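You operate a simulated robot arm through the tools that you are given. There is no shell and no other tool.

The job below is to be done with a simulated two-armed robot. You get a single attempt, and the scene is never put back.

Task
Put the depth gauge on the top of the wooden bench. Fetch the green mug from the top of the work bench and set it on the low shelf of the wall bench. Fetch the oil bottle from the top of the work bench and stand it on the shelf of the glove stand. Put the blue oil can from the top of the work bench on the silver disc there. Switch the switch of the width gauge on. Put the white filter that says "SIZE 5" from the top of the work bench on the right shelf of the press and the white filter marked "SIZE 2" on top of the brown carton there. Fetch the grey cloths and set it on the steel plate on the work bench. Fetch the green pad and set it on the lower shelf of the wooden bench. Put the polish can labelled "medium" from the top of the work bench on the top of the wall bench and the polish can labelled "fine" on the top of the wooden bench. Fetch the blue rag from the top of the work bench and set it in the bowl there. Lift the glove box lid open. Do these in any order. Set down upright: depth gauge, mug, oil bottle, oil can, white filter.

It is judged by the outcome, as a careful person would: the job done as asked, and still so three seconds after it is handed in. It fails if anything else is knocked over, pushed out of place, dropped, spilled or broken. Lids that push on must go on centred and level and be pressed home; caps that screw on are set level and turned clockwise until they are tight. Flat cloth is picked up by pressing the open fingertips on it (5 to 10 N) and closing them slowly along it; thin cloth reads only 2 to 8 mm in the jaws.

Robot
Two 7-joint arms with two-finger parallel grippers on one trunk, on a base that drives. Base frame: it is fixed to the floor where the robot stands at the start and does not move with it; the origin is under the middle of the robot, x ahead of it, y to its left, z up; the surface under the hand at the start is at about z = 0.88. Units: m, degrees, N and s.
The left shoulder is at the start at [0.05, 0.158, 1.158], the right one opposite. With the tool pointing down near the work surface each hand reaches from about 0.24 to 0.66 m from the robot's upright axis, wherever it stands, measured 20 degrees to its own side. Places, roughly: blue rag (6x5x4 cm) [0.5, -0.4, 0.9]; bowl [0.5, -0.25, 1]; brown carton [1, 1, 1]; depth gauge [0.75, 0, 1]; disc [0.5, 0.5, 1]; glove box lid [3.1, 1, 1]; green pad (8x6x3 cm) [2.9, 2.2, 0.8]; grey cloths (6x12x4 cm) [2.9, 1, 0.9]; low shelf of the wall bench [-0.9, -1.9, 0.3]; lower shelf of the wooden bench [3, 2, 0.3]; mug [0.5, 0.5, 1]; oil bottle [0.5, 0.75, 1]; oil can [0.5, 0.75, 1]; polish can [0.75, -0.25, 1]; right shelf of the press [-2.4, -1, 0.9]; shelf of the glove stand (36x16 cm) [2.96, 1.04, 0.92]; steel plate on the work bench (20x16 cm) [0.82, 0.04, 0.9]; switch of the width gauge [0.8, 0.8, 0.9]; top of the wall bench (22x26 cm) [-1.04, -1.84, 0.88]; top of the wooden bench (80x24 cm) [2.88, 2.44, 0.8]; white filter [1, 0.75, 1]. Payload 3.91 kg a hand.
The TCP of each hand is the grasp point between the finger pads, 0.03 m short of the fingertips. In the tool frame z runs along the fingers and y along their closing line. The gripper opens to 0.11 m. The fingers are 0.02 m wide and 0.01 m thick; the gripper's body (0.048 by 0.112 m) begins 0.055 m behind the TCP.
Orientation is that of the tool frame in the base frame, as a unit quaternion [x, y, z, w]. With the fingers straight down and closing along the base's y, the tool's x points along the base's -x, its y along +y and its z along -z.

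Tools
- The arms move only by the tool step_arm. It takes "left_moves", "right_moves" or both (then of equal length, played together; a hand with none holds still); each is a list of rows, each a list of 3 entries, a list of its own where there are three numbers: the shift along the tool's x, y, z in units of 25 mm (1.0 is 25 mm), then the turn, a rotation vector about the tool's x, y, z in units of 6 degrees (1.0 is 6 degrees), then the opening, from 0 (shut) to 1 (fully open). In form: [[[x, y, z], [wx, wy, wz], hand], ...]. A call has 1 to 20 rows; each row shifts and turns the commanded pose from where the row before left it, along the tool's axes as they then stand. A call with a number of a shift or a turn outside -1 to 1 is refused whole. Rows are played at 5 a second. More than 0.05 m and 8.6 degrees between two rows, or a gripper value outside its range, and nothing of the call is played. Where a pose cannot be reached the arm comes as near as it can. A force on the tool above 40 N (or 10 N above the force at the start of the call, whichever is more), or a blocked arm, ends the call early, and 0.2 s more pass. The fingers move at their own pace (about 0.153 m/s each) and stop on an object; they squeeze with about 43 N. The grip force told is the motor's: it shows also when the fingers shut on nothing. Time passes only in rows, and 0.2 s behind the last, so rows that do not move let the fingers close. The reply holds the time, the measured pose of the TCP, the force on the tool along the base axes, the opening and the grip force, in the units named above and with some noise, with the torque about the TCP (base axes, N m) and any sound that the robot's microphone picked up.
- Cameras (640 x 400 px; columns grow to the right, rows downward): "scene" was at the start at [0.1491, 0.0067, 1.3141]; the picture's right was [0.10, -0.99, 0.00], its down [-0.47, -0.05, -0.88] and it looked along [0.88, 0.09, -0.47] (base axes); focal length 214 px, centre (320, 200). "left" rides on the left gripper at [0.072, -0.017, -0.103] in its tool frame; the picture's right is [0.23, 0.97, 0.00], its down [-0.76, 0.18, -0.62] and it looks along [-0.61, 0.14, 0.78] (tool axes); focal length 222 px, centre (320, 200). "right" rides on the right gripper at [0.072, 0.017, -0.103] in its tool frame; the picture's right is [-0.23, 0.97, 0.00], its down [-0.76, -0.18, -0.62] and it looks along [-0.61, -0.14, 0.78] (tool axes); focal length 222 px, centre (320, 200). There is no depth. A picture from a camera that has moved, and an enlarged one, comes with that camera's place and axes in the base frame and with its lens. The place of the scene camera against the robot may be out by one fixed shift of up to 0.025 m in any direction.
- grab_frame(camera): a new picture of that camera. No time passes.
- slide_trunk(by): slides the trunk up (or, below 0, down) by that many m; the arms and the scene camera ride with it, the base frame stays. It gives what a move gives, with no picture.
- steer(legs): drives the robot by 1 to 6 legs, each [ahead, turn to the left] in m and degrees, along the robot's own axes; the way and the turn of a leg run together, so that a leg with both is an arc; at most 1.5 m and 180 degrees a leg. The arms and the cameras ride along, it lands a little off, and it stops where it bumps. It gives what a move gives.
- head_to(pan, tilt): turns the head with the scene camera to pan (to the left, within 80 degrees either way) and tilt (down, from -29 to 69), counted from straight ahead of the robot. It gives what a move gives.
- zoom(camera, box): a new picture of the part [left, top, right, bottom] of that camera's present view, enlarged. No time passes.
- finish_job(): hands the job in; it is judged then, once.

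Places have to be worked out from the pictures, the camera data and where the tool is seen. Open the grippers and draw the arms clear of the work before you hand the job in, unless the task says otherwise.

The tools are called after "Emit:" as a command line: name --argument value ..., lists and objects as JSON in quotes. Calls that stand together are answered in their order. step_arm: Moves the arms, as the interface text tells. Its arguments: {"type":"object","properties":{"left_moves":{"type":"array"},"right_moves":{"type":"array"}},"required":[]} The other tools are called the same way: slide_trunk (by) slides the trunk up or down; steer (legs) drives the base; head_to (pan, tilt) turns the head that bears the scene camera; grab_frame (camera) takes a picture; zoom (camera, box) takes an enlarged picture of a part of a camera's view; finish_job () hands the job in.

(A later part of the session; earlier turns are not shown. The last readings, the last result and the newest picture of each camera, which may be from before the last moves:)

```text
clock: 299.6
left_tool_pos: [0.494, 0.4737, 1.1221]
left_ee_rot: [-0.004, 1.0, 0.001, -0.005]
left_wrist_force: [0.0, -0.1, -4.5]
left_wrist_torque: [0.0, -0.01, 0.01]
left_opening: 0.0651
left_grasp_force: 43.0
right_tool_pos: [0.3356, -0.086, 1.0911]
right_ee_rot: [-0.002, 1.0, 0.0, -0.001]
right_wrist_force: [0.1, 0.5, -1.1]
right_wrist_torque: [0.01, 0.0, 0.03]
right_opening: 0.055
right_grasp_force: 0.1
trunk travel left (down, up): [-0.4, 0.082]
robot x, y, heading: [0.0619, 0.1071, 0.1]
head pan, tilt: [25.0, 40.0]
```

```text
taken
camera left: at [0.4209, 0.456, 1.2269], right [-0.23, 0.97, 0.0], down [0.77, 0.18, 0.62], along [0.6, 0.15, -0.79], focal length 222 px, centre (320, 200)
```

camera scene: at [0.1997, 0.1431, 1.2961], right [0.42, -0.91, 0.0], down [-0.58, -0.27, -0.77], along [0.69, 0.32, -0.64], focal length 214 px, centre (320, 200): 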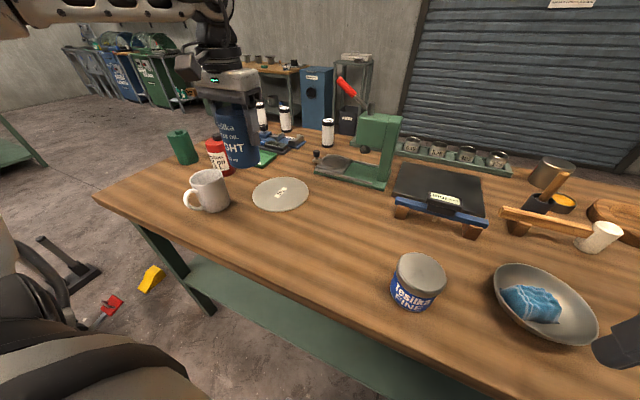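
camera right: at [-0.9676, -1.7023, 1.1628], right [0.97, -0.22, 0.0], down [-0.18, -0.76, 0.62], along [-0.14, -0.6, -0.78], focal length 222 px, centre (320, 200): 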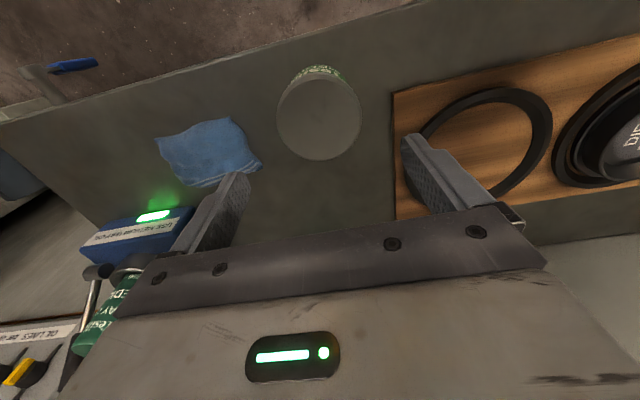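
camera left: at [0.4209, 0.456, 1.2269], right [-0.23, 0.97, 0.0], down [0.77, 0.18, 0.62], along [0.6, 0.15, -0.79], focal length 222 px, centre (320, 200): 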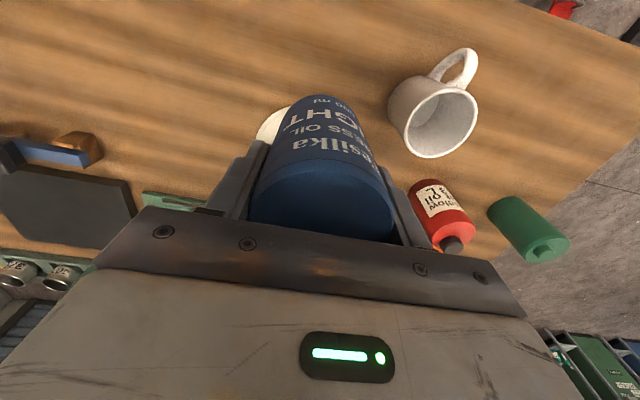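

Disc centre ≈(0.584,0.468). I move the can over it and lower to about 1 cm above.

Emit:
step_arm --left_moves '[[[-0.9, -0.06, 0], [0, 0, 0], 0], [[-0.9, -0.06, 0], [0, 0, 0], 0], [[-0.9, -0.06, 0], [0, 0, 0], 0], [[-0.9, -0.06, 0.3], [0, 0, 0], 0], [[0, 0, 0.9], [0, 0, 0], 0], [[0, 0, 0.9], [0, 0, 0], 0], [[0, 0, 0.9], [0, 0, 0], 0], [[0, 0, 0.9], [0, 0, 0], 0], [[0, 0, 0.9], [0, 0, 0], 0], [[0, 0, 0.7], [0, 0, 0], 0], [[0, 0, 0], [0, 0, 0], 0]]'

Emit:
grab_frame --camera "left"

Emit:
zoom --camera "scene" --box '[180, 100, 400, 238]'

```text
clock: 302.0
left_tool_pos: [0.5822, 0.468, 0.985]
left_ee_rot: [-0.003, 1.0, 0.001, -0.004]
left_wrist_force: [0.2, 0.8, -4.4]
left_wrist_torque: [0.02, 0.06, 0.04]
left_opening: 0.0655
left_grasp_force: 43.4
right_tool_pos: [0.3371, -0.0873, 1.0907]
right_ee_rot: [-0.002, 1.0, 0.0, -0.001]
right_wrist_force: [0.1, 0.2, 0.1]
right_wrist_torque: [0.0, -0.01, 0.0]
right_opening: 0.055
right_grasp_force: 0.0
trunk travel left (down, up): [-0.4, 0.082]
robot x, y, heading: [0.0604, 0.1046, 0.3]
head pan, tilt: [25.0, 40.0]
```

```text
taken
camera left: at [0.5102, 0.4506, 1.0879], right [-0.23, 0.97, 0.01], down [0.77, 0.18, 0.62], along [0.6, 0.15, -0.79], focal length 222 px, centre (320, 200)
```

left: 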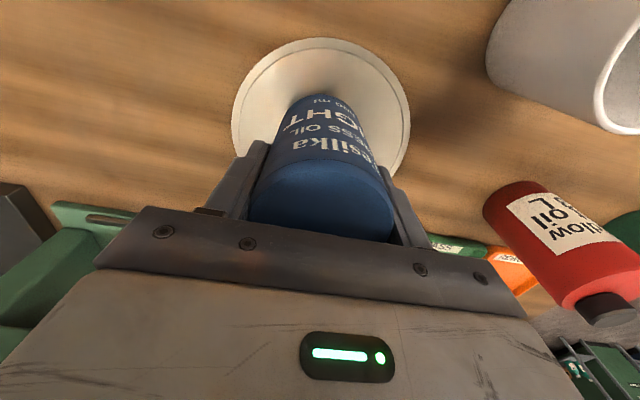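

```text
2.90 times, centred on (290, 169) of scene
camera zoom: at [0.1997, 0.1431, 1.296], right [0.42, -0.91, 0.0], down [-0.58, -0.27, -0.77], along [0.69, 0.32, -0.64], focal length 622 px, centre (407, 290)
```

zoom: 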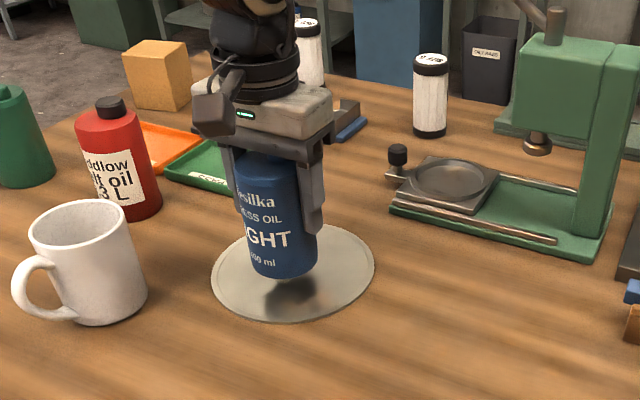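

The can is over the disc, about 1 cm short in x; I nudge 7 mm forward and lower until contact.

Emit:
step_arm --left_moves '[[[-0.28, 0, 0.3], [0, 0, 0], 0], [[0, 0, 0.3], [0, 0, 0], 0], [[0, 0, 0.1], [0, 0, 0], 0], [[0, 0, 0], [0, 0, 0], 0]]'

Emit:
step_arm --left_moves '[[[0, 0, 0.08], [0, 0, 0], 0], [[0, 0, 0], [0, 0, 0], 0]]'

```text
clock: 303.0
left_tool_pos: [0.5889, 0.4674, 0.9661]
left_ee_rot: [-0.004, 1.0, 0.002, -0.005]
left_wrist_force: [0.6, -0.3, -5.7]
left_wrist_torque: [0.01, -0.02, -0.03]
left_opening: 0.0651
left_grasp_force: 43.1
right_tool_pos: [0.3363, -0.0852, 1.0905]
right_ee_rot: [-0.002, 1.0, 0.0, -0.001]
right_wrist_force: [0.1, -0.1, -0.2]
right_wrist_torque: [0.03, -0.02, 0.02]
right_opening: 0.055
right_grasp_force: 0.1
trunk travel left (down, up): [-0.4, 0.082]
robot x, y, heading: [0.0634, 0.1085, 0.0]
head pan, tilt: [25.0, 40.0]
```

```text
clock: 303.6
left_tool_pos: [0.5883, 0.4681, 0.9641]
left_ee_rot: [-0.004, 1.0, 0.002, -0.004]
left_wrist_force: [-0.2, 0.5, -5.3]
left_wrist_torque: [0.02, 0.0, 0.0]
left_opening: 0.0655
left_grasp_force: 43.2
right_tool_pos: [0.3362, -0.0863, 1.0918]
right_ee_rot: [-0.002, 1.0, 0.0, -0.001]
right_wrist_force: [-0.3, 0.3, 0.0]
right_wrist_torque: [0.0, 0.02, 0.03]
right_opening: 0.055
right_grasp_force: 0.1
trunk travel left (down, up): [-0.4, 0.082]
robot x, y, heading: [0.0624, 0.1114, 0.1]
head pan, tilt: [25.0, 40.0]
```

Emit:
step_arm --left_moves '[[[0, 0, 0.1], [0, 0, 0], 0], [[0, 0, 0], [0, 0, 0], 0]]'

Emit:
step_arm --left_moves '[[[0, 0, 0.06], [0, 0, 0], 0], [[0, 0, 0], [0, 0, 0], 0]]'

```text
clock: 304.2
left_tool_pos: [0.589, 0.4687, 0.9619]
left_ee_rot: [-0.003, 1.0, 0.001, -0.004]
left_wrist_force: [-0.3, 0.0, -5.0]
left_wrist_torque: [0.01, 0.02, 0.0]
left_opening: 0.0654
left_grasp_force: 42.7
right_tool_pos: [0.3357, -0.0858, 1.0919]
right_ee_rot: [-0.002, 1.0, 0.0, -0.002]
right_wrist_force: [-0.1, -0.6, 0.3]
right_wrist_torque: [-0.03, 0.02, -0.01]
right_opening: 0.0548
right_grasp_force: 0.1
trunk travel left (down, up): [-0.4, 0.082]
robot x, y, heading: [0.062, 0.1101, 0.2]
head pan, tilt: [25.0, 40.0]
```

```text
clock: 304.8
left_tool_pos: [0.5895, 0.4687, 0.9601]
left_ee_rot: [-0.004, 1.0, 0.002, -0.004]
left_wrist_force: [-0.3, -0.2, -5.6]
left_wrist_torque: [-0.05, 0.02, 0.0]
left_opening: 0.0653
left_grasp_force: 43.4
right_tool_pos: [0.3352, -0.0858, 1.0917]
right_ee_rot: [-0.002, 1.0, 0.0, -0.001]
right_wrist_force: [0.1, 0.9, 0.2]
right_wrist_torque: [0.03, 0.0, -0.01]
right_opening: 0.0548
right_grasp_force: 0.0
trunk travel left (down, up): [-0.4, 0.082]
robot x, y, heading: [0.0647, 0.1097, -0.1]
head pan, tilt: [25.0, 40.0]
```

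Emit:
step_arm --left_moves '[[[0, 0, 0.07], [0, 0, 0], 0], [[0, 0, 0], [0, 0, 0], 0]]'

Emit:
step_arm --left_moves '[[[0, 0, 0.07], [0, 0, 0], 0], [[0, 0, 0], [0, 0, 0], 0]]'

```text
clock: 305.4
left_tool_pos: [0.5893, 0.4669, 0.9602]
left_ee_rot: [-0.003, 1.0, 0.002, -0.004]
left_wrist_force: [-0.7, 1.2, -2.0]
left_wrist_torque: [-0.04, -0.03, 0.04]
left_opening: 0.0652
left_grasp_force: 42.8
right_tool_pos: [0.3363, -0.0865, 1.0913]
right_ee_rot: [-0.002, 1.0, 0.001, -0.001]
right_wrist_force: [-0.2, 0.6, 0.2]
right_wrist_torque: [0.01, -0.04, 0.0]
right_opening: 0.0546
right_grasp_force: 0.1
trunk travel left (down, up): [-0.4, 0.082]
robot x, y, heading: [0.0655, 0.1067, 0.1]
head pan, tilt: [25.0, 40.0]
```

```text
clock: 306.0
left_tool_pos: [0.5884, 0.4677, 0.9586]
left_ee_rot: [-0.004, 1.0, 0.002, -0.002]
left_wrist_force: [-1.2, 2.9, 9.3]
left_wrist_torque: [0.0, 0.34, -0.05]
left_opening: 0.0653
left_grasp_force: 43.2
right_tool_pos: [0.3342, -0.0869, 1.0907]
right_ee_rot: [-0.002, 1.0, 0.0, -0.001]
right_wrist_force: [1.0, 0.6, -1.1]
right_wrist_torque: [0.0, -0.03, 0.02]
right_opening: 0.055
right_grasp_force: 0.0
trunk travel left (down, up): [-0.4, 0.082]
robot x, y, heading: [0.0648, 0.104, 0.3]
head pan, tilt: [25.0, 40.0]
```

Contact felt (9 N). Open and rise straight up.

Emit:
step_arm --left_moves '[[[0, 0, 0], [0, 0, 0], 0.7], [[0, 0, 0], [0, 0, 0], 1], [[0, 0, 0], [0, 0, 0], 1], [[0, 0, -0.5], [0, 0, 0], 1], [[0, 0, -0.9], [0, 0, 0], 1], [[0, 0, -0.9], [0, 0, 0], 1], [[0, 0, -0.9], [0, 0, 0], 1], [[0, 0, -0.9], [0, 0, 0], 1], [[0, 0, -0.9], [0, 0, 0], 1], [[0, 0, -0.9], [0, 0, 0], 1]]'

Emit:
zoom --camera "scene" --box '[180, 100, 400, 238]'

```text
clock: 308.2
left_tool_pos: [0.59, 0.4678, 1.1051]
left_ee_rot: [-0.003, 1.0, 0.002, -0.003]
left_wrist_force: [0.5, -0.2, 0.4]
left_wrist_torque: [0.0, -0.02, -0.04]
left_opening: 0.11
left_grasp_force: 0.1
right_tool_pos: [0.335, -0.0874, 1.0911]
right_ee_rot: [-0.002, 1.0, 0.0, 0.0]
right_wrist_force: [0.2, -1.1, 0.7]
right_wrist_torque: [0.05, 0.01, -0.04]
right_opening: 0.0551
right_grasp_force: 0.1
trunk travel left (down, up): [-0.4, 0.082]
robot x, y, heading: [0.0657, 0.1112, 0.1]
head pan, tilt: [25.0, 40.0]
```

```text
2.90 times, centred on (290, 169) of scene
camera zoom: at [0.1992, 0.1427, 1.2961], right [0.42, -0.91, 0.0], down [-0.58, -0.27, -0.77], along [0.69, 0.32, -0.64], focal length 622 px, centre (407, 290)
```

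zoom: 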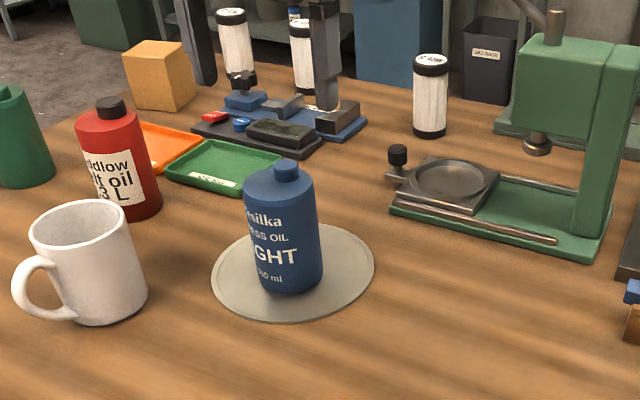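

The blue can stands upright on the disc. Next, the depth gauge: look at it closely with scene zoom and the right wrist camera.

Emit:
head_to --pan 0 --tilt 40

Emit:
zoom --camera "scene" --box '[240, 110, 400, 210]'

Emit:
step_arm --right_moves '[[[-0.9, 0.7, 0], [0, 0, 0], 1], [[-0.9, 0.7, 0], [0, 0, 0], 1], [[-0.9, 0.7, 0], [0, 0, 0], 1], [[-0.9, 0.7, 0], [0, 0, 0], 1], [[-0.9, 0.7, 0], [0, 0, 0], 1], [[-0.9, 0.7, 0], [0, 0, 0], 1], [[-0.9, 0.7, 0], [0, 0, 0], 1], [[-0.9, 0, 0], [0, 0, 0], 1]]'

Emit:
grab_frame --camera "right"

```text
clock: 309.1
left_tool_pos: [0.5898, 0.4673, 1.1039]
left_ee_rot: [-0.003, 1.0, 0.002, -0.004]
left_wrist_force: [-0.2, 0.8, -0.4]
left_wrist_torque: [0.0, -0.02, 0.01]
left_opening: 0.1099
left_grasp_force: 0.1
right_tool_pos: [0.3343, -0.0866, 1.0906]
right_ee_rot: [-0.002, 1.0, 0.0, -0.001]
right_wrist_force: [-0.2, 0.6, -0.4]
right_wrist_torque: [0.02, 0.01, -0.01]
right_opening: 0.0549
right_grasp_force: 0.1
trunk travel left (down, up): [-0.4, 0.082]
robot x, y, heading: [0.0658, 0.1089, 0.2]
head pan, tilt: [0.0, 40.0]
```

```text
4.00 times, centred on (320, 160) of scene
camera zoom: at [0.2074, 0.107, 1.2961], right [0.0, -1.0, 0.0], down [-0.64, 0.0, -0.77], along [0.77, 0.0, -0.64], focal length 858 px, centre (320, 360)
```

zoom: 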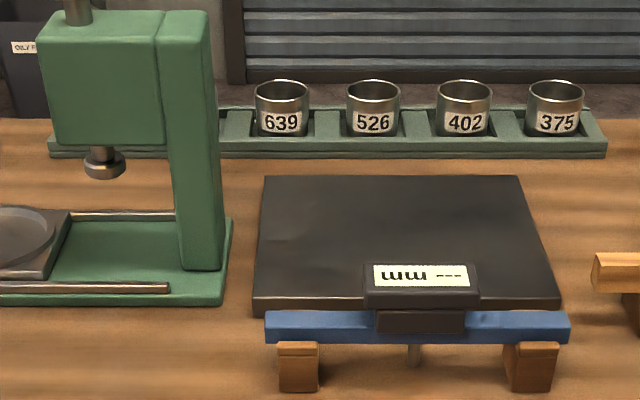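

```text
clock: 310.9
left_tool_pos: [0.5897, 0.467, 1.1047]
left_ee_rot: [-0.003, 1.0, 0.002, -0.004]
left_wrist_force: [0.6, 0.1, -0.5]
left_wrist_torque: [0.01, 0.0, -0.01]
left_opening: 0.11
left_grasp_force: 0.1
right_tool_pos: [0.5156, 0.0368, 1.0905]
right_ee_rot: [-0.002, 1.0, -0.001, 0.0]
right_wrist_force: [-0.3, 0.4, -0.5]
right_wrist_torque: [-0.02, 0.01, 0.04]
right_opening: 0.11
right_grasp_force: 0.0
trunk travel left (down, up): [-0.4, 0.082]
robot x, y, heading: [0.0602, 0.1083, -0.1]
head pan, tilt: [0.0, 40.0]
```

```text
taken
camera right: at [0.4423, 0.0533, 1.1947], right [0.22, 0.97, 0.0], down [0.76, -0.17, 0.62], along [0.61, -0.14, -0.78], focal length 222 px, centre (320, 200)
```

right: 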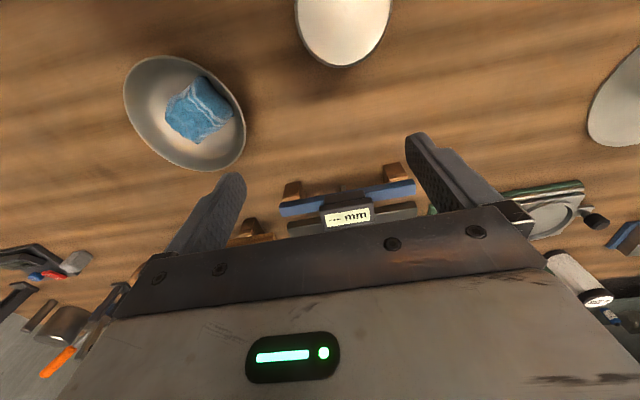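

Emit:
step_arm --right_moves '[[[-0.8, 0.1, 0.5], [0, 0, 0], 1], [[-0.8, 0.1, 0.5], [0, 0, 0], 1], [[-0.8, 0.1, 0.5], [0, 0, 0], 1], [[0, 0, 0], [0, 0, 0], 1]]'

Emit:
zoom --camera "right" --box '[240, 90, 440, 215]'

```text
clock: 311.9
left_tool_pos: [0.5895, 0.4671, 1.1042]
left_ee_rot: [-0.003, 1.0, 0.002, -0.004]
left_wrist_force: [0.4, 0.3, -0.2]
left_wrist_torque: [0.01, 0.0, -0.03]
left_opening: 0.1102
left_grasp_force: 0.1
right_tool_pos: [0.5756, 0.0446, 1.052]
right_ee_rot: [-0.001, 1.0, 0.0, -0.001]
right_wrist_force: [-0.9, 0.3, -0.4]
right_wrist_torque: [0.0, 0.02, 0.01]
right_opening: 0.1099
right_grasp_force: 0.1
trunk travel left (down, up): [-0.4, 0.082]
robot x, y, heading: [0.0601, 0.1049, 0.1]
head pan, tilt: [0.0, 40.0]
```

```text
3.20 times, centred on (340, 152) of right
camera zoom: at [0.5023, 0.0611, 1.1566], right [0.22, 0.97, 0.0], down [0.76, -0.18, 0.62], along [0.61, -0.14, -0.78], focal length 711 px, centre (256, 352)
```

zoom: 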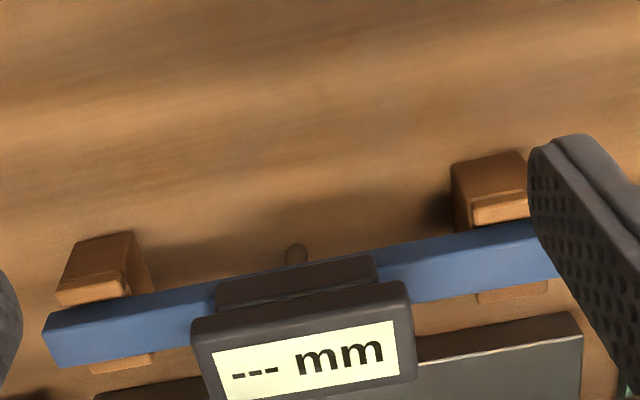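

I triangulate the display panel: y from 0.001 to 0.081, x 0.651–0.685, top z≈0.946–0.956. I'll grip the panel by its ±y sides with the right hand pitched 30° forward. First pitch and move above it.

Emit:
step_arm --right_moves '[[[0, 0, 0], [0, -1, 0], 1], [[0, 0, 0], [0, -1, 0], 1], [[0, 0, 0], [0, -1, 0], 1], [[0, 0, 0], [0, -1, 0], 1], [[0, 0, 0], [0, -1, 0], 1], [[-0.54, -0.035, 0.912], [0, 0, 0], 1], [[-0.54, -0.035, 0.912], [0, 0, 0], 1], [[-0.54, -0.035, 0.912], [0, 0, 0], 1], [[-0.54, -0.035, 0.912], [0, 0, 0], 1], [[0, 0, 0], [0, 0, 0], 1]]'

Emit:
grab_frame --camera "right"

Emit:
zoom --camera "scene" --box '[240, 110, 400, 210]'

```text
clock: 314.1
left_tool_pos: [0.5891, 0.4685, 1.1047]
left_ee_rot: [-0.003, 1.0, 0.002, -0.004]
left_wrist_force: [-0.6, -0.4, -0.6]
left_wrist_torque: [-0.05, 0.0, -0.01]
left_opening: 0.1101
left_grasp_force: 0.0
right_tool_pos: [0.6678, 0.0412, 1.0009]
right_ee_rot: [-0.001, 0.966, 0.001, 0.259]
right_wrist_force: [0.6, 0.4, 0.0]
right_wrist_torque: [-0.03, 0.0, 0.02]
right_opening: 0.11
right_grasp_force: 0.2
trunk travel left (down, up): [-0.4, 0.082]
robot x, y, heading: [0.0631, 0.1104, 0.0]
head pan, tilt: [0.0, 40.0]
```

```text
taken
camera right: at [0.5524, 0.0578, 1.0555], right [0.19, 0.97, 0.11], down [0.35, -0.18, 0.92], along [0.92, -0.14, -0.38], focal length 222 px, centre (320, 200)
```

right: 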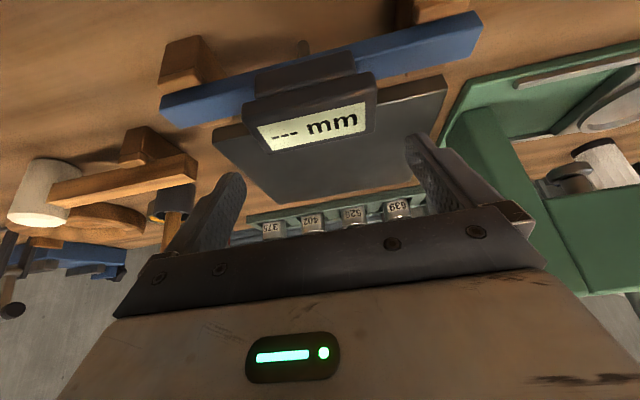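

```text
4.00 times, centred on (320, 160) of scene
camera zoom: at [0.2072, 0.1069, 1.2961], right [0.0, -1.0, 0.0], down [-0.64, 0.0, -0.77], along [0.77, 0.0, -0.64], focal length 858 px, centre (320, 360)
```

zoom: 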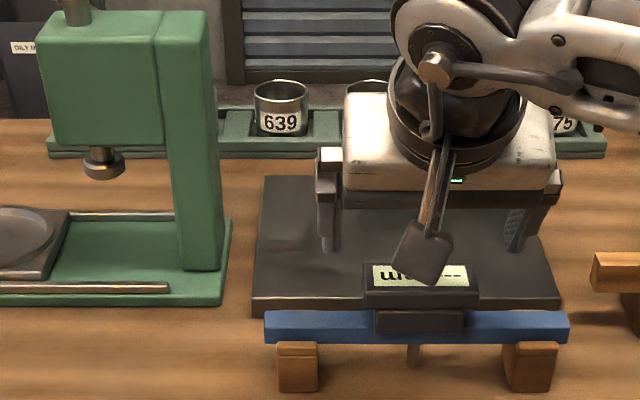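

The fingers straddle the display panel well. I descend to TCP z≈0.946 and check before closing.

Emit:
step_arm --right_moves '[[[0.367, 0.02, 0.635], [0, 0, 0], 1], [[0.367, 0.02, 0.635], [0, 0, 0], 1], [[0.367, 0.02, 0.635], [0, 0, 0], 1], [[0, 0, 0], [0, 0, 0], 1]]'

Emit:
grab_frame --camera "right"

Emit:
zoom --camera "scene" --box '[240, 110, 400, 210]'

```text
clock: 315.1
left_tool_pos: [0.5897, 0.4677, 1.1055]
left_ee_rot: [-0.003, 1.0, 0.002, -0.004]
left_wrist_force: [-0.3, 0.3, 0.6]
left_wrist_torque: [-0.02, 0.0, -0.01]
left_opening: 0.1099
left_grasp_force: 0.1
right_tool_pos: [0.668, 0.0423, 0.9478]
right_ee_rot: [0.0, 0.966, 0.001, 0.259]
right_wrist_force: [4.9, 0.3, 6.2]
right_wrist_torque: [0.35, -0.11, -0.28]
right_opening: 0.1099
right_grasp_force: 0.0
trunk travel left (down, up): [-0.4, 0.082]
robot x, y, heading: [0.0603, 0.1074, 0.3]
head pan, tilt: [0.0, 40.0]
```

```text
taken
camera right: at [0.5521, 0.0589, 1.0011], right [0.19, 0.97, 0.12], down [0.35, -0.18, 0.92], along [0.92, -0.14, -0.37], focal length 222 px, centre (320, 200)
```

right: 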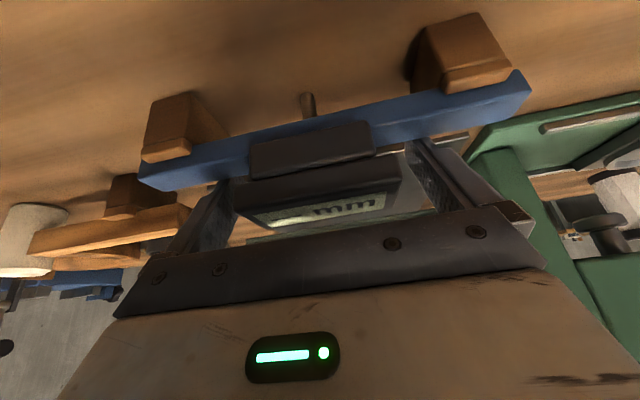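

```text
4.00 times, centred on (320, 160) of scene
camera zoom: at [0.2072, 0.107, 1.2962], right [0.0, -1.0, 0.0], down [-0.64, 0.0, -0.77], along [0.77, 0.0, -0.64], focal length 858 px, centre (320, 360)
```

zoom: 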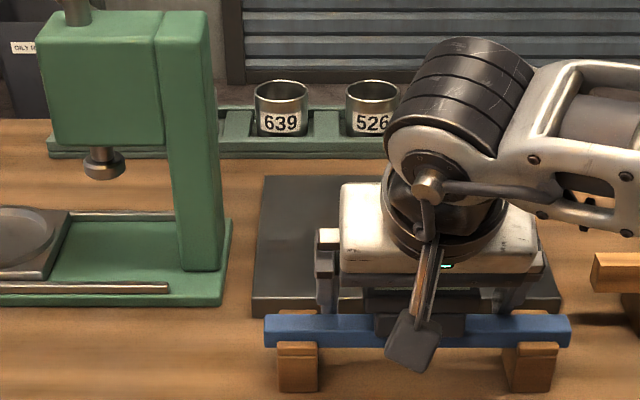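

A light contact (6 N) at the +y finger: its underside rests on the beam. I move 8 mm forward and 3 mm up to clear, then check force.

Emit:
step_arm --right_moves '[[[-0.2, 0, -0.05], [0, 0, 0], 1], [[-0.16, 0, 0.1], [0, 0, 0], 1], [[0, 0, 0], [0, 0, 0], 1]]'

Emit:
grab_frame --camera "right"

```text
clock: 315.9
left_tool_pos: [0.5909, 0.4685, 1.1034]
left_ee_rot: [-0.003, 1.0, 0.001, -0.004]
left_wrist_force: [-0.5, 0.9, 0.2]
left_wrist_torque: [-0.03, 0.01, 0.03]
left_opening: 0.1097
left_grasp_force: 0.1
right_tool_pos: [0.675, 0.0434, 0.9493]
right_ee_rot: [-0.002, 0.966, 0.0, 0.258]
right_wrist_force: [-0.4, 0.1, -0.3]
right_wrist_torque: [0.0, 0.02, 0.0]
right_opening: 0.1101
right_grasp_force: 0.1
trunk travel left (down, up): [-0.4, 0.082]
robot x, y, heading: [0.0633, 0.111, 0.1]
head pan, tilt: [0.0, 40.0]
```

```text
taken
camera right: at [0.56, 0.0588, 1.0035], right [0.19, 0.97, 0.11], down [0.35, -0.18, 0.92], along [0.92, -0.14, -0.38], focal length 222 px, centre (320, 200)
```

right: 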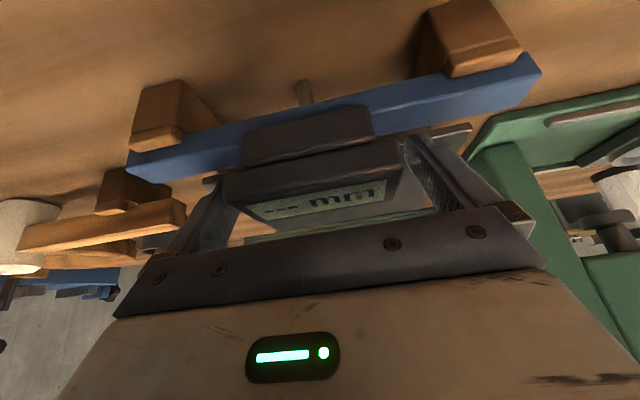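

No contact force now; the panel is between the pads. Close.

Emit:
step_arm --right_moves '[[[0, 0, 0], [0, 0, 0], 0.8], [[0, 0, 0], [0, 0, 0], 0.7], [[0, 0, 0], [0, 0, 0], 0], [[0, 0, 0], [0, 0, 0], 0], [[0, 0, 0], [0, 0, 0], 0]]'

Emit:
grab_frame --camera "right"

Emit:
zoom --camera "scene" --box '[240, 110, 400, 210]'

```text
clock: 317.1
left_tool_pos: [0.5912, 0.4677, 1.1036]
left_ee_rot: [-0.003, 1.0, 0.001, -0.004]
left_wrist_force: [-0.4, -1.0, 0.1]
left_wrist_torque: [0.01, -0.04, 0.03]
left_opening: 0.11
left_grasp_force: 0.0
right_tool_pos: [0.6748, 0.0426, 0.9507]
right_ee_rot: [-0.002, 0.966, 0.001, 0.258]
right_wrist_force: [0.3, 0.4, 0.4]
right_wrist_torque: [0.08, 0.05, 0.0]
right_opening: 0.0756
right_grasp_force: 42.5
trunk travel left (down, up): [-0.4, 0.082]
robot x, y, heading: [0.0648, 0.1089, 0.3]
head pan, tilt: [0.0, 40.0]
```

```text
taken
camera right: at [0.5601, 0.0589, 1.0038], right [0.19, 0.97, 0.11], down [0.35, -0.18, 0.92], along [0.92, -0.14, -0.38], focal length 222 px, centre (320, 200)
```

right: 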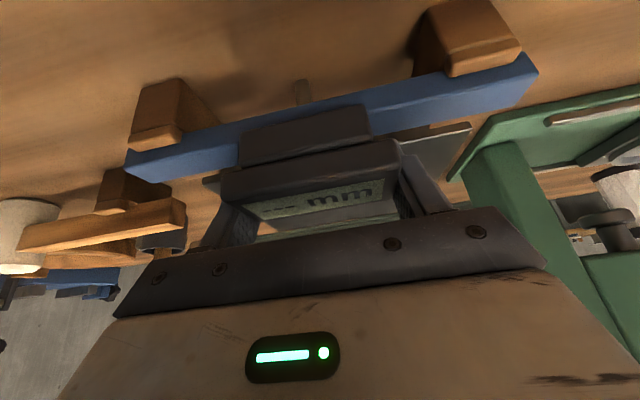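

```text
4.00 times, centred on (320, 160) of scene
camera zoom: at [0.2073, 0.107, 1.2961], right [0.0, -1.0, 0.0], down [-0.64, 0.0, -0.77], along [0.77, 0.0, -0.64], focal length 858 px, centre (320, 360)
```

zoom: 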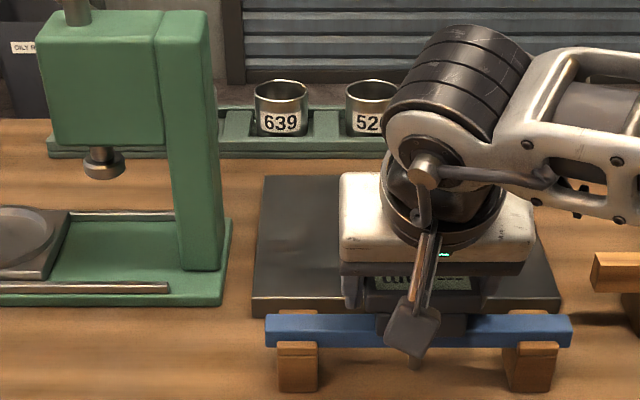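

Gripped (7.6 cm). Lift 3 cm slowly and look from the scene camera to see whether the blocks stay and how the rod hangs.

Emit:
step_arm --right_moves '[[[-0.1, 0, -0.173], [0, 0, 0], 0], [[-0.15, 0, -0.26], [0, 0, 0], 0], [[-0.2, 0, -0.346], [0, 0, 0], 0], [[-0.2, 0, -0.346], [0, 0, 0], 0], [[0, 0, 0], [0, 0, 0], 0]]'

Emit:
zoom --camera "scene" --box '[240, 110, 400, 210]'

Emit:
grab_frame --camera "right"

```text
clock: 318.3
left_tool_pos: [0.5905, 0.4682, 1.104]
left_ee_rot: [-0.003, 1.0, 0.002, -0.004]
left_wrist_force: [-0.6, -0.5, 0.1]
left_wrist_torque: [-0.01, -0.02, 0.01]
left_opening: 0.1099
left_grasp_force: 0.1
right_tool_pos: [0.675, 0.0431, 0.983]
right_ee_rot: [-0.002, 0.966, 0.001, 0.258]
right_wrist_force: [-0.4, -1.3, -2.8]
right_wrist_torque: [0.01, -0.02, -0.01]
right_opening: 0.0756
right_grasp_force: 42.3
trunk travel left (down, up): [-0.4, 0.082]
robot x, y, heading: [0.0606, 0.109, -0.1]
head pan, tilt: [0.0, 40.0]
```

```text
4.00 times, centred on (320, 160) of scene
camera zoom: at [0.2076, 0.1069, 1.2961], right [0.0, -1.0, 0.0], down [-0.64, 0.0, -0.77], along [0.77, 0.0, -0.64], focal length 858 px, centre (320, 360)
```

zoom: 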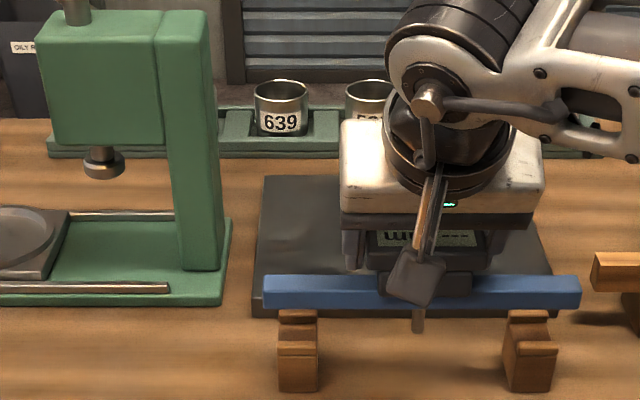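

```text
taken
camera right: at [0.5604, 0.059, 1.0365], right [0.19, 0.97, 0.11], down [0.35, -0.18, 0.92], along [0.92, -0.14, -0.38], focal length 222 px, centre (320, 200)
```

right: 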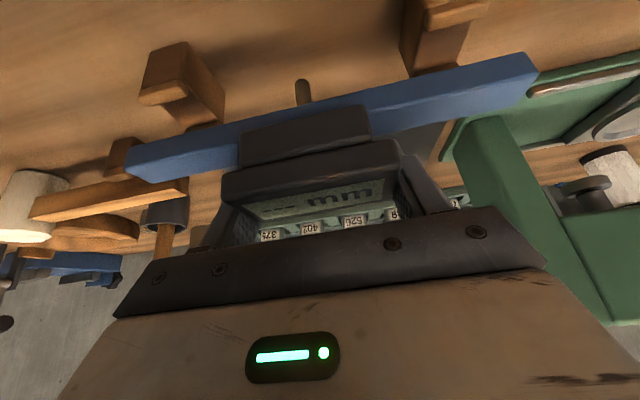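

The gauge is lifted; its rod protrudes about 2 cm below and the cradle blocks stay. I check the wooden bench from here for a suitable place.

Emit:
head_to --pan 38 --tilt 12

Emit:
zoom --camera "scene" --box '[270, 150, 430, 250]'

Emit:
zoom --camera "scene" --box '[300, 170, 380, 220]'

```text
clock: 319.3
left_tool_pos: [0.5905, 0.4689, 1.1046]
left_ee_rot: [-0.003, 1.0, 0.001, -0.004]
left_wrist_force: [0.4, -0.2, -0.5]
left_wrist_torque: [0.02, 0.0, 0.04]
left_opening: 0.1099
left_grasp_force: 0.1
right_tool_pos: [0.6753, 0.0428, 0.9825]
right_ee_rot: [-0.002, 0.966, 0.001, 0.258]
right_wrist_force: [0.0, -0.4, -2.6]
right_wrist_torque: [0.01, -0.05, 0.0]
right_opening: 0.0756
right_grasp_force: 43.0
trunk travel left (down, up): [-0.4, 0.082]
robot x, y, heading: [0.0653, 0.1121, 0.1]
head pan, tilt: [38.0, 12.0]
```

```text
4.00 times, centred on (350, 200) of scene
camera zoom: at [0.1961, 0.1643, 1.3405], right [0.62, -0.79, 0.0], down [-0.16, -0.13, -0.98], along [0.77, 0.6, -0.21], focal length 858 px, centre (200, 200)
```

zoom: 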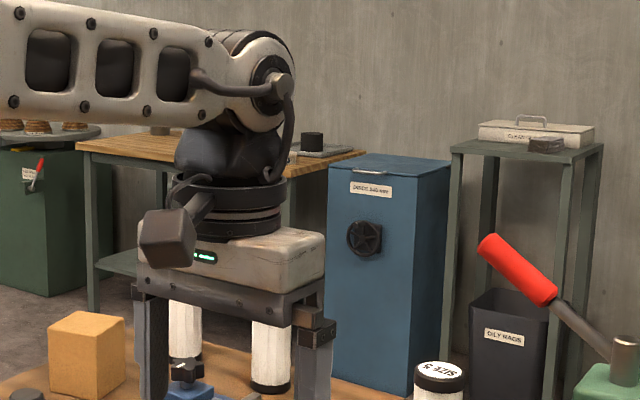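

```text
8.00 times, centred on (340, 195) of scene
camera zoom: at [0.1961, 0.1643, 1.3405], right [0.62, -0.79, 0.0], down [-0.16, -0.13, -0.98], along [0.77, 0.6, -0.21], focal length 1716 px, centre (160, 240)
```

zoom: 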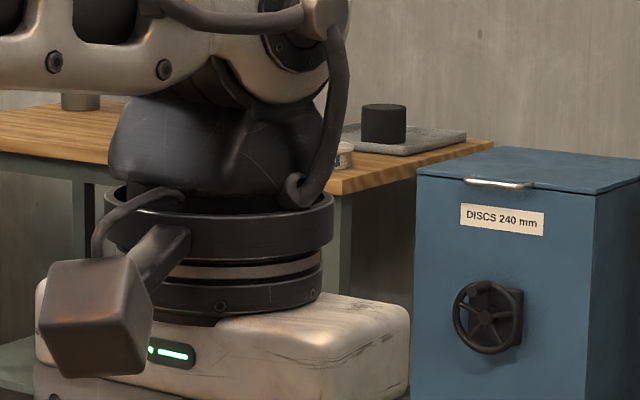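

"SIZE 5" filter is the one by the arbor press. Now I raise and retract the gauge to a carrying pose, and bring the left hand back, then drive to y≈-0.27 so the left hand can take the "fine" can.

Emit:
step_arm --right_moves '[[[-0.48, 0, -0.832], [0, 0, 0], 0], [[-0.48, 0, -0.832], [0, 0, 0], 0], [[-0.48, 0, -0.832], [0, 0, 0], 0], [[-0.48, 0, -0.832], [0, 0, 0], 0], [[-0.48, 0, -0.832], [0, 0, 0], 0], [[0.866, -0.5, -0.5], [0, 0, 0], 0], [[0.866, -0.5, -0.5], [0, 0, 0], 0], [[0.866, -0.5, -0.5], [0, 0, 0], 0], [[0.866, -0.5, -0.5], [0, 0, 0], 0], [[0.866, -0.5, -0.5], [0, 0, 0], 0], [[0.866, -0.5, -0.5], [0, 0, 0], 0], [[0.866, -0.5, -0.5], [0, 0, 0], 0], [[0.866, -0.5, -0.5], [0, 0, 0], 0]]' --left_moves '[[[0, 0, 0], [0, 0, 0], 1], [[0, 0, 0], [0, 0, 0], 1], [[0, 0, 0], [0, 0, 0], 1], [[0, 0, 0], [0, 0, 0], 1], [[0, 0, 0], [0, 0, 0], 1], [[0.8, 0, 0], [0, 0, 0], 1], [[0.8, 0, 0], [0, 0, 0], 1], [[0.8, 0, 0], [0, 0, 0], 1], [[0.8, 0, 0], [0, 0, 0], 1], [[0.8, 0, 0], [0, 0, 0], 1], [[0.8, 0, 0], [0, 0, 0], 1], [[0, 0, 0], [0, 0, 0], 1], [[0, 0, 0], [0, 0, 0], 1]]'

Emit:
steer --legs '[[-0.3, 0], [0, -56.5], [0.455, 0], [0, 56.5], [0.04, 0]]'

Emit:
grab_frame --camera "left"

Emit:
head_to --pan 0 --tilt 35

Emit:
grab_frame --camera "scene"

```text
clock: 322.1
left_tool_pos: [0.4701, 0.4667, 1.1062]
left_ee_rot: [-0.004, 1.0, 0.002, -0.004]
left_wrist_force: [-0.1, 0.0, 1.1]
left_wrist_torque: [0.02, 0.03, 0.03]
left_opening: 0.1103
left_grasp_force: 0.1
right_tool_pos: [0.4763, -0.0583, 1.1017]
right_ee_rot: [0.0, 0.966, 0.0, 0.258]
right_wrist_force: [-0.2, -0.1, -2.7]
right_wrist_torque: [0.01, -0.04, 0.01]
right_opening: 0.0756
right_grasp_force: 42.7
trunk travel left (down, up): [-0.4, 0.082]
robot x, y, heading: [0.064, 0.1075, 0.3]
head pan, tilt: [38.0, 12.0]
```

```text
clock: 332.0
left_tool_pos: [0.4637, 0.0852, 1.1047]
left_ee_rot: [-0.004, 1.0, 0.002, -0.004]
left_wrist_force: [-0.9, -0.1, -0.1]
left_wrist_torque: [0.01, 0.03, -0.01]
left_opening: 0.1099
left_grasp_force: 0.0
right_tool_pos: [0.4699, -0.4402, 1.1009]
right_ee_rot: [-0.002, 0.966, 0.001, 0.257]
right_wrist_force: [0.9, 0.1, -2.8]
right_wrist_torque: [0.01, -0.06, 0.0]
right_opening: 0.0756
right_grasp_force: 43.1
trunk travel left (down, up): [-0.4, 0.082]
robot x, y, heading: [0.0574, -0.2725, 0.1]
head pan, tilt: [38.0, 12.0]
```

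```text
taken
camera left: at [0.3908, 0.0683, 1.2099], right [-0.23, 0.97, 0.01], down [0.77, 0.18, 0.62], along [0.6, 0.15, -0.79], focal length 222 px, centre (320, 200)
```

left: 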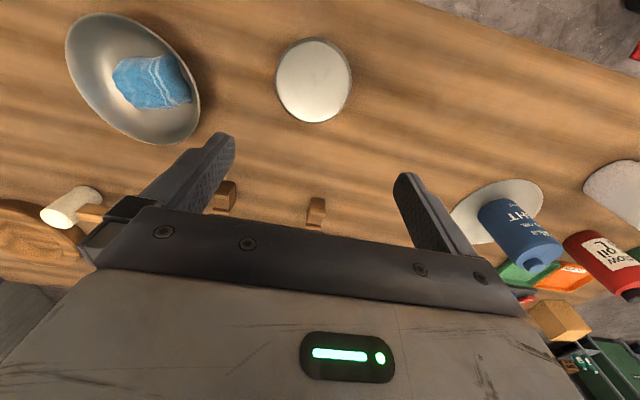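

```text
clock: 333.1
left_tool_pos: [0.4618, 0.0861, 1.1051]
left_ee_rot: [-0.004, 1.0, 0.002, -0.005]
left_wrist_force: [0.3, 0.0, -0.5]
left_wrist_torque: [-0.01, -0.01, 0.02]
left_opening: 0.1101
left_grasp_force: 0.0
right_tool_pos: [0.4693, -0.4395, 1.1026]
right_ee_rot: [-0.002, 0.966, 0.0, 0.259]
right_wrist_force: [0.7, -0.2, -1.7]
right_wrist_torque: [-0.02, -0.04, 0.0]
right_opening: 0.0753
right_grasp_force: 42.8
trunk travel left (down, up): [-0.4, 0.082]
robot x, y, heading: [0.0557, -0.2708, 0.1]
head pan, tilt: [0.0, 35.0]
```

```text
taken
camera scene: at [0.2025, -0.2746, 1.3037], right [0.0, -1.0, 0.0], down [-0.57, 0.0, -0.82], along [0.82, 0.0, -0.57], focal length 214 px, centre (320, 200)
```

scene: 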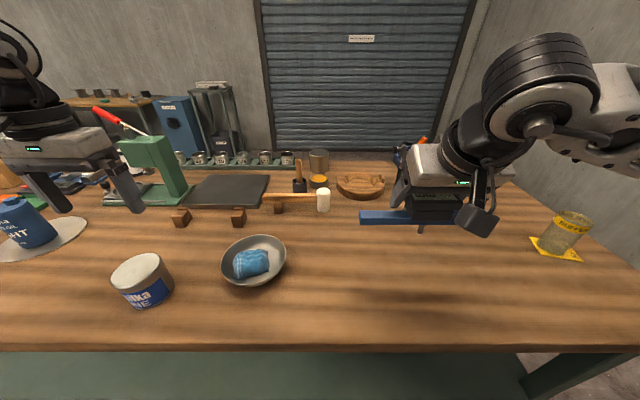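

Fine can centre ≈(0.436,0.074). I move over it, descend to TCP z≈0.932 and check.

Emit:
step_arm --left_moves '[[[0.52, -0.25, 0], [0, 0, 0], 1], [[0.52, -0.25, 0], [0, 0, 0], 1], [[0, 0, 0.97], [0, 0, 0], 1], [[0, 0, 0.97], [0, 0, 0], 1], [[0, 0, 0.97], [0, 0, 0], 1], [[0, 0, 0.97], [0, 0, 0], 1], [[0, 0, 0.97], [0, 0, 0], 1], [[0, 0, 0.97], [0, 0, 0], 1], [[0, 0, 0.97], [0, 0, 0], 1], [[0, 0, 0], [0, 0, 0], 1]]'

Emit:
grab_frame --camera "left"

```text
clock: 335.3
left_tool_pos: [0.4347, 0.0735, 0.9355]
left_ee_rot: [-0.004, 1.0, 0.002, -0.002]
left_wrist_force: [-0.8, -0.2, 0.7]
left_wrist_torque: [-0.03, -0.01, 0.02]
left_opening: 0.11
left_grasp_force: 0.1
right_tool_pos: [0.4683, -0.4399, 1.1024]
right_ee_rot: [-0.002, 0.966, 0.001, 0.258]
right_wrist_force: [0.0, -1.0, -1.5]
right_wrist_torque: [-0.02, -0.01, 0.02]
right_opening: 0.0759
right_grasp_force: 42.7
trunk travel left (down, up): [-0.4, 0.082]
robot x, y, heading: [0.0524, -0.2706, 0.0]
head pan, tilt: [0.0, 35.0]
```

```text
taken
camera left: at [0.3628, 0.056, 1.0404], right [-0.23, 0.97, 0.01], down [0.77, 0.18, 0.62], along [0.6, 0.15, -0.79], focal length 222 px, centre (320, 200)
```

left: 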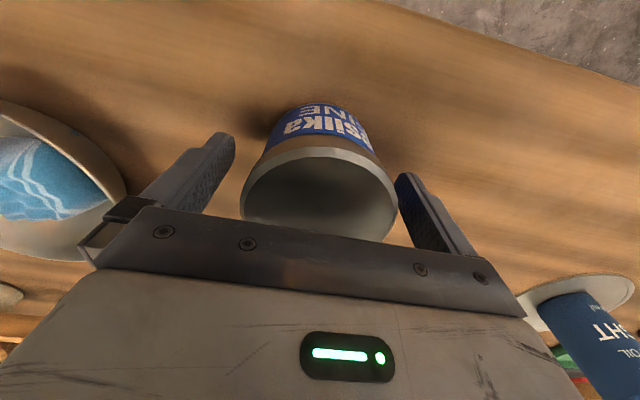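

Centred. Close, lift and pull in.

Emit:
step_arm --left_moves '[[[0, 0, 0], [0, 0, 0], 0], [[0, 0, 0], [0, 0, 0], 0], [[0, 0, 0], [0, 0, 0], 0], [[0, 0, 0], [0, 0, 0], 0], [[0, 0, -0.4], [0, 0, 0], 0], [[0, 0, -0.8], [0, 0, 0], 0], [[0, 0, -0.9], [0, 0, 0], 0], [[0, 0, -0.9], [0, 0, 0], 0], [[0, 0, -0.9], [0, 0, 0], 0], [[0, 0, -0.9], [0, 0, 0], 0], [[0, 0, -0.9], [0, 0, 0], 0], [[0, 0, -0.9], [0, 0, 0], 0]]'

Emit:
grab_frame --camera "left"

```text
clock: 337.9
left_tool_pos: [0.4366, 0.0735, 1.1022]
left_ee_rot: [-0.004, 1.0, 0.002, -0.004]
left_wrist_force: [0.8, -0.6, -3.4]
left_wrist_torque: [0.0, 0.0, 0.03]
left_opening: 0.0789
left_grasp_force: 43.1
right_tool_pos: [0.4689, -0.4399, 1.1028]
right_ee_rot: [-0.002, 0.966, 0.001, 0.258]
right_wrist_force: [-0.9, 0.7, -2.4]
right_wrist_torque: [-0.04, -0.07, 0.01]
right_opening: 0.0755
right_grasp_force: 42.6
trunk travel left (down, up): [-0.4, 0.082]
robot x, y, heading: [0.0547, -0.2698, 0.4]
head pan, tilt: [0.0, 35.0]
```

```text
taken
camera left: at [0.364, 0.0556, 1.207], right [-0.23, 0.97, 0.01], down [0.77, 0.18, 0.62], along [0.6, 0.15, -0.79], focal length 222 px, centre (320, 200)
```

left: 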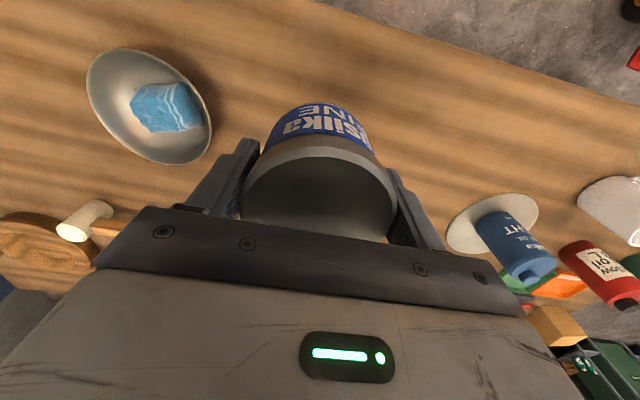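

The "fine" can is held. Now I drive round the right end of the bench: back off, go down to y≈-1.5, and look along the corridor.

Emit:
steer --legs '[[-0.4, 0], [0, -79], [1.25, 0], [0, 79]]'

Emit:
head_to --pan 10 --tilt 25

Emit:
grab_frame --camera "scene"

```text
clock: 353.0
left_tool_pos: [0.2857, -1.1596, 1.1017]
left_ee_rot: [0.002, 1.0, 0.001, -0.004]
left_wrist_force: [0.4, 0.1, -3.3]
left_wrist_torque: [0.0, 0.02, 0.0]
left_opening: 0.0788
left_grasp_force: 42.7
right_tool_pos: [0.3144, -1.6714, 1.1018]
right_ee_rot: [0.003, 0.966, -0.001, 0.258]
right_wrist_force: [-0.1, -0.7, -1.9]
right_wrist_torque: [-0.03, 0.0, -0.01]
right_opening: 0.0759
right_grasp_force: 43.3
trunk travel left (down, up): [-0.4, 0.082]
robot x, y, heading: [-0.096, -1.4983, -0.4]
head pan, tilt: [0.0, 35.0]
```

```text
clock: 353.7
left_tool_pos: [0.2872, -1.159, 1.102]
left_ee_rot: [0.002, 1.0, 0.002, -0.004]
left_wrist_force: [-0.3, 0.0, -3.3]
left_wrist_torque: [-0.01, 0.03, 0.0]
left_opening: 0.0787
left_grasp_force: 43.3
right_tool_pos: [0.3134, -1.6706, 1.1017]
right_ee_rot: [0.004, 0.966, -0.002, 0.257]
right_wrist_force: [0.3, 0.5, -3.0]
right_wrist_torque: [0.0, -0.06, 0.02]
right_opening: 0.0755
right_grasp_force: 43.2
trunk travel left (down, up): [-0.4, 0.082]
robot x, y, heading: [-0.0969, -1.4974, -0.6]
head pan, tilt: [10.0, 25.0]
```

```text
taken
camera scene: at [0.0517, -1.4877, 1.3193], right [0.16, -0.99, 0.0], down [-0.42, -0.07, -0.91], along [0.89, 0.15, -0.42], focal length 214 px, centre (320, 200)
```

scene: 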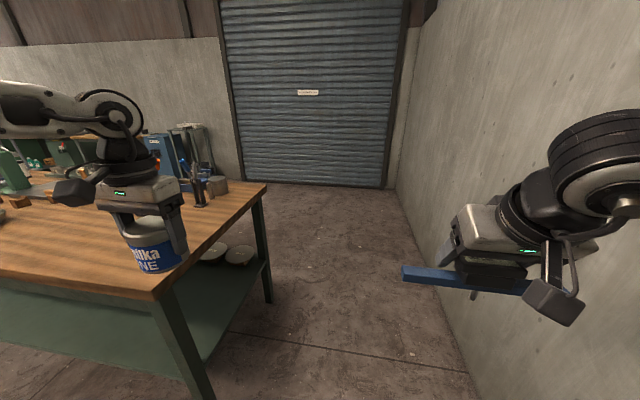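

The corridor is clear (wall at y≈-2.14). I drive along it to x≈1.8 and turn north behind the bench.

Emit:
steer --legs '[[0, 3], [1.45, 0], [0.45, 0], [0, 87]]'

Emit:
head_to --pan 0 --tilt 20

Emit:
grab_frame --camera "scene"

```text
clock: 367.4
left_tool_pos: [1.4573, -1.0152, 1.103]
left_ee_rot: [0.712, -0.702, 0.002, 0.005]
left_wrist_force: [0.1, -0.8, -3.6]
left_wrist_torque: [-0.02, -0.03, -0.03]
left_opening: 0.0784
left_grasp_force: 43.4
right_tool_pos: [1.9698, -0.9786, 1.1027]
right_ee_rot: [0.687, -0.68, -0.183, -0.181]
right_wrist_force: [0.5, 0.7, -2.2]
right_wrist_torque: [0.07, 0.02, 0.0]
right_opening: 0.0756
right_grasp_force: 43.0
trunk travel left (down, up): [-0.4, 0.082]
robot x, y, heading: [1.8056, -1.3905, 90.3]
head pan, tilt: [10.0, 25.0]
```

```text
clock: 368.1
left_tool_pos: [1.4572, -1.0141, 1.1018]
left_ee_rot: [0.712, -0.703, 0.002, 0.003]
left_wrist_force: [-0.1, -0.2, -2.6]
left_wrist_torque: [-0.04, 0.02, 0.01]
left_opening: 0.0787
left_grasp_force: 42.9
right_tool_pos: [1.9702, -0.9788, 1.1018]
right_ee_rot: [0.687, -0.679, -0.183, -0.18]
right_wrist_force: [0.1, 0.7, -2.6]
right_wrist_torque: [0.04, -0.02, -0.01]
right_opening: 0.0757
right_grasp_force: 43.7
trunk travel left (down, up): [-0.4, 0.082]
robot x, y, heading: [1.8066, -1.3917, 90.3]
head pan, tilt: [0.0, 20.0]
```

```text
taken
camera scene: at [1.8229, -1.262, 1.3274], right [1.0, 0.01, 0.0], down [0.0, -0.34, -0.94], along [-0.01, 0.94, -0.34], focal length 214 px, centre (320, 200)
```

scene: 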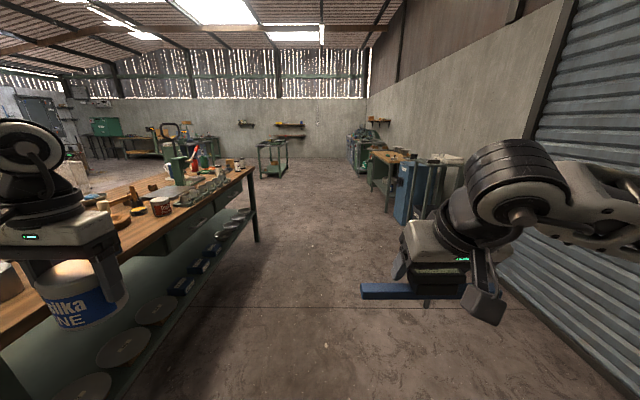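

Clear ahead. I drive north behind the bench to y≈0.9 and look at the glove stand and wooden bench.

Emit:
steer --legs '[[1.4, 0], [0.9, 0], [0, -60]]'

Emit:
head_to --pan 0 --tilt 25

Emit:
grab_frame --camera "scene"

Emit:
zoom --camera "scene" --box '[160, 80, 480, 280]'

```text
clock: 382.1
left_tool_pos: [1.9402, 1.4022, 1.1025]
left_ee_rot: [-0.268, 0.963, 0.001, -0.004]
left_wrist_force: [-0.3, 0.7, -3.0]
left_wrist_torque: [0.01, -0.02, -0.01]
left_opening: 0.0785
left_grasp_force: 43.3
right_tool_pos: [2.2296, 0.978, 1.1033]
right_ee_rot: [-0.257, 0.932, 0.068, 0.248]
right_wrist_force: [0.9, 0.0, -2.3]
right_wrist_torque: [0.02, -0.02, -0.01]
right_opening: 0.0757
right_grasp_force: 43.1
trunk travel left (down, up): [-0.4, 0.082]
robot x, y, heading: [1.7911, 0.9139, 30.7]
head pan, tilt: [0.0, 20.0]
```

```text
clock: 382.8
left_tool_pos: [1.9401, 1.4023, 1.1015]
left_ee_rot: [-0.269, 0.963, 0.002, -0.005]
left_wrist_force: [0.0, -0.2, -2.4]
left_wrist_torque: [0.02, 0.05, 0.01]
left_opening: 0.0786
left_grasp_force: 42.9
right_tool_pos: [2.2288, 0.9773, 1.1014]
right_ee_rot: [-0.257, 0.932, 0.069, 0.248]
right_wrist_force: [0.6, 0.5, -2.8]
right_wrist_torque: [0.02, -0.04, 0.01]
right_opening: 0.0757
right_grasp_force: 43.1
trunk travel left (down, up): [-0.4, 0.082]
robot x, y, heading: [1.7883, 0.91, 30.6]
head pan, tilt: [0.0, 25.0]
```

```text
taken
camera scene: at [1.9209, 0.9762, 1.3194], right [0.51, -0.86, 0.0], down [-0.36, -0.22, -0.91], along [0.78, 0.46, -0.42], focal length 214 px, centre (320, 200)
```

scene: 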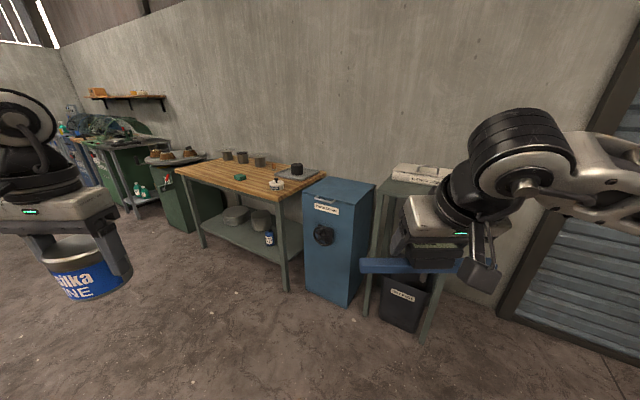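

```text
2.00 times, centred on (320, 180) of scene
camera zoom: at [1.9209, 0.9762, 1.3194], right [0.51, -0.86, 0.0], down [-0.36, -0.22, -0.91], along [0.78, 0.46, -0.42], focal length 429 px, centre (320, 240)
```

zoom: 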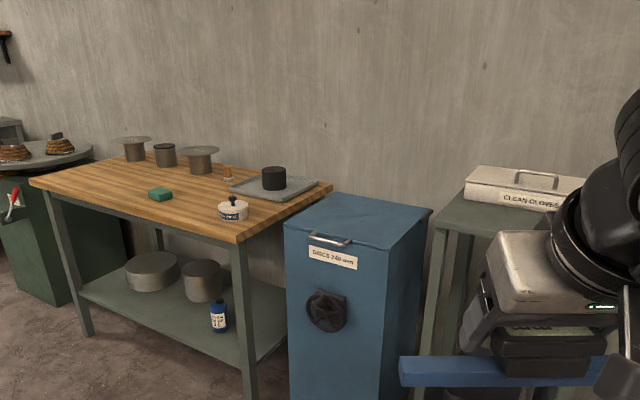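

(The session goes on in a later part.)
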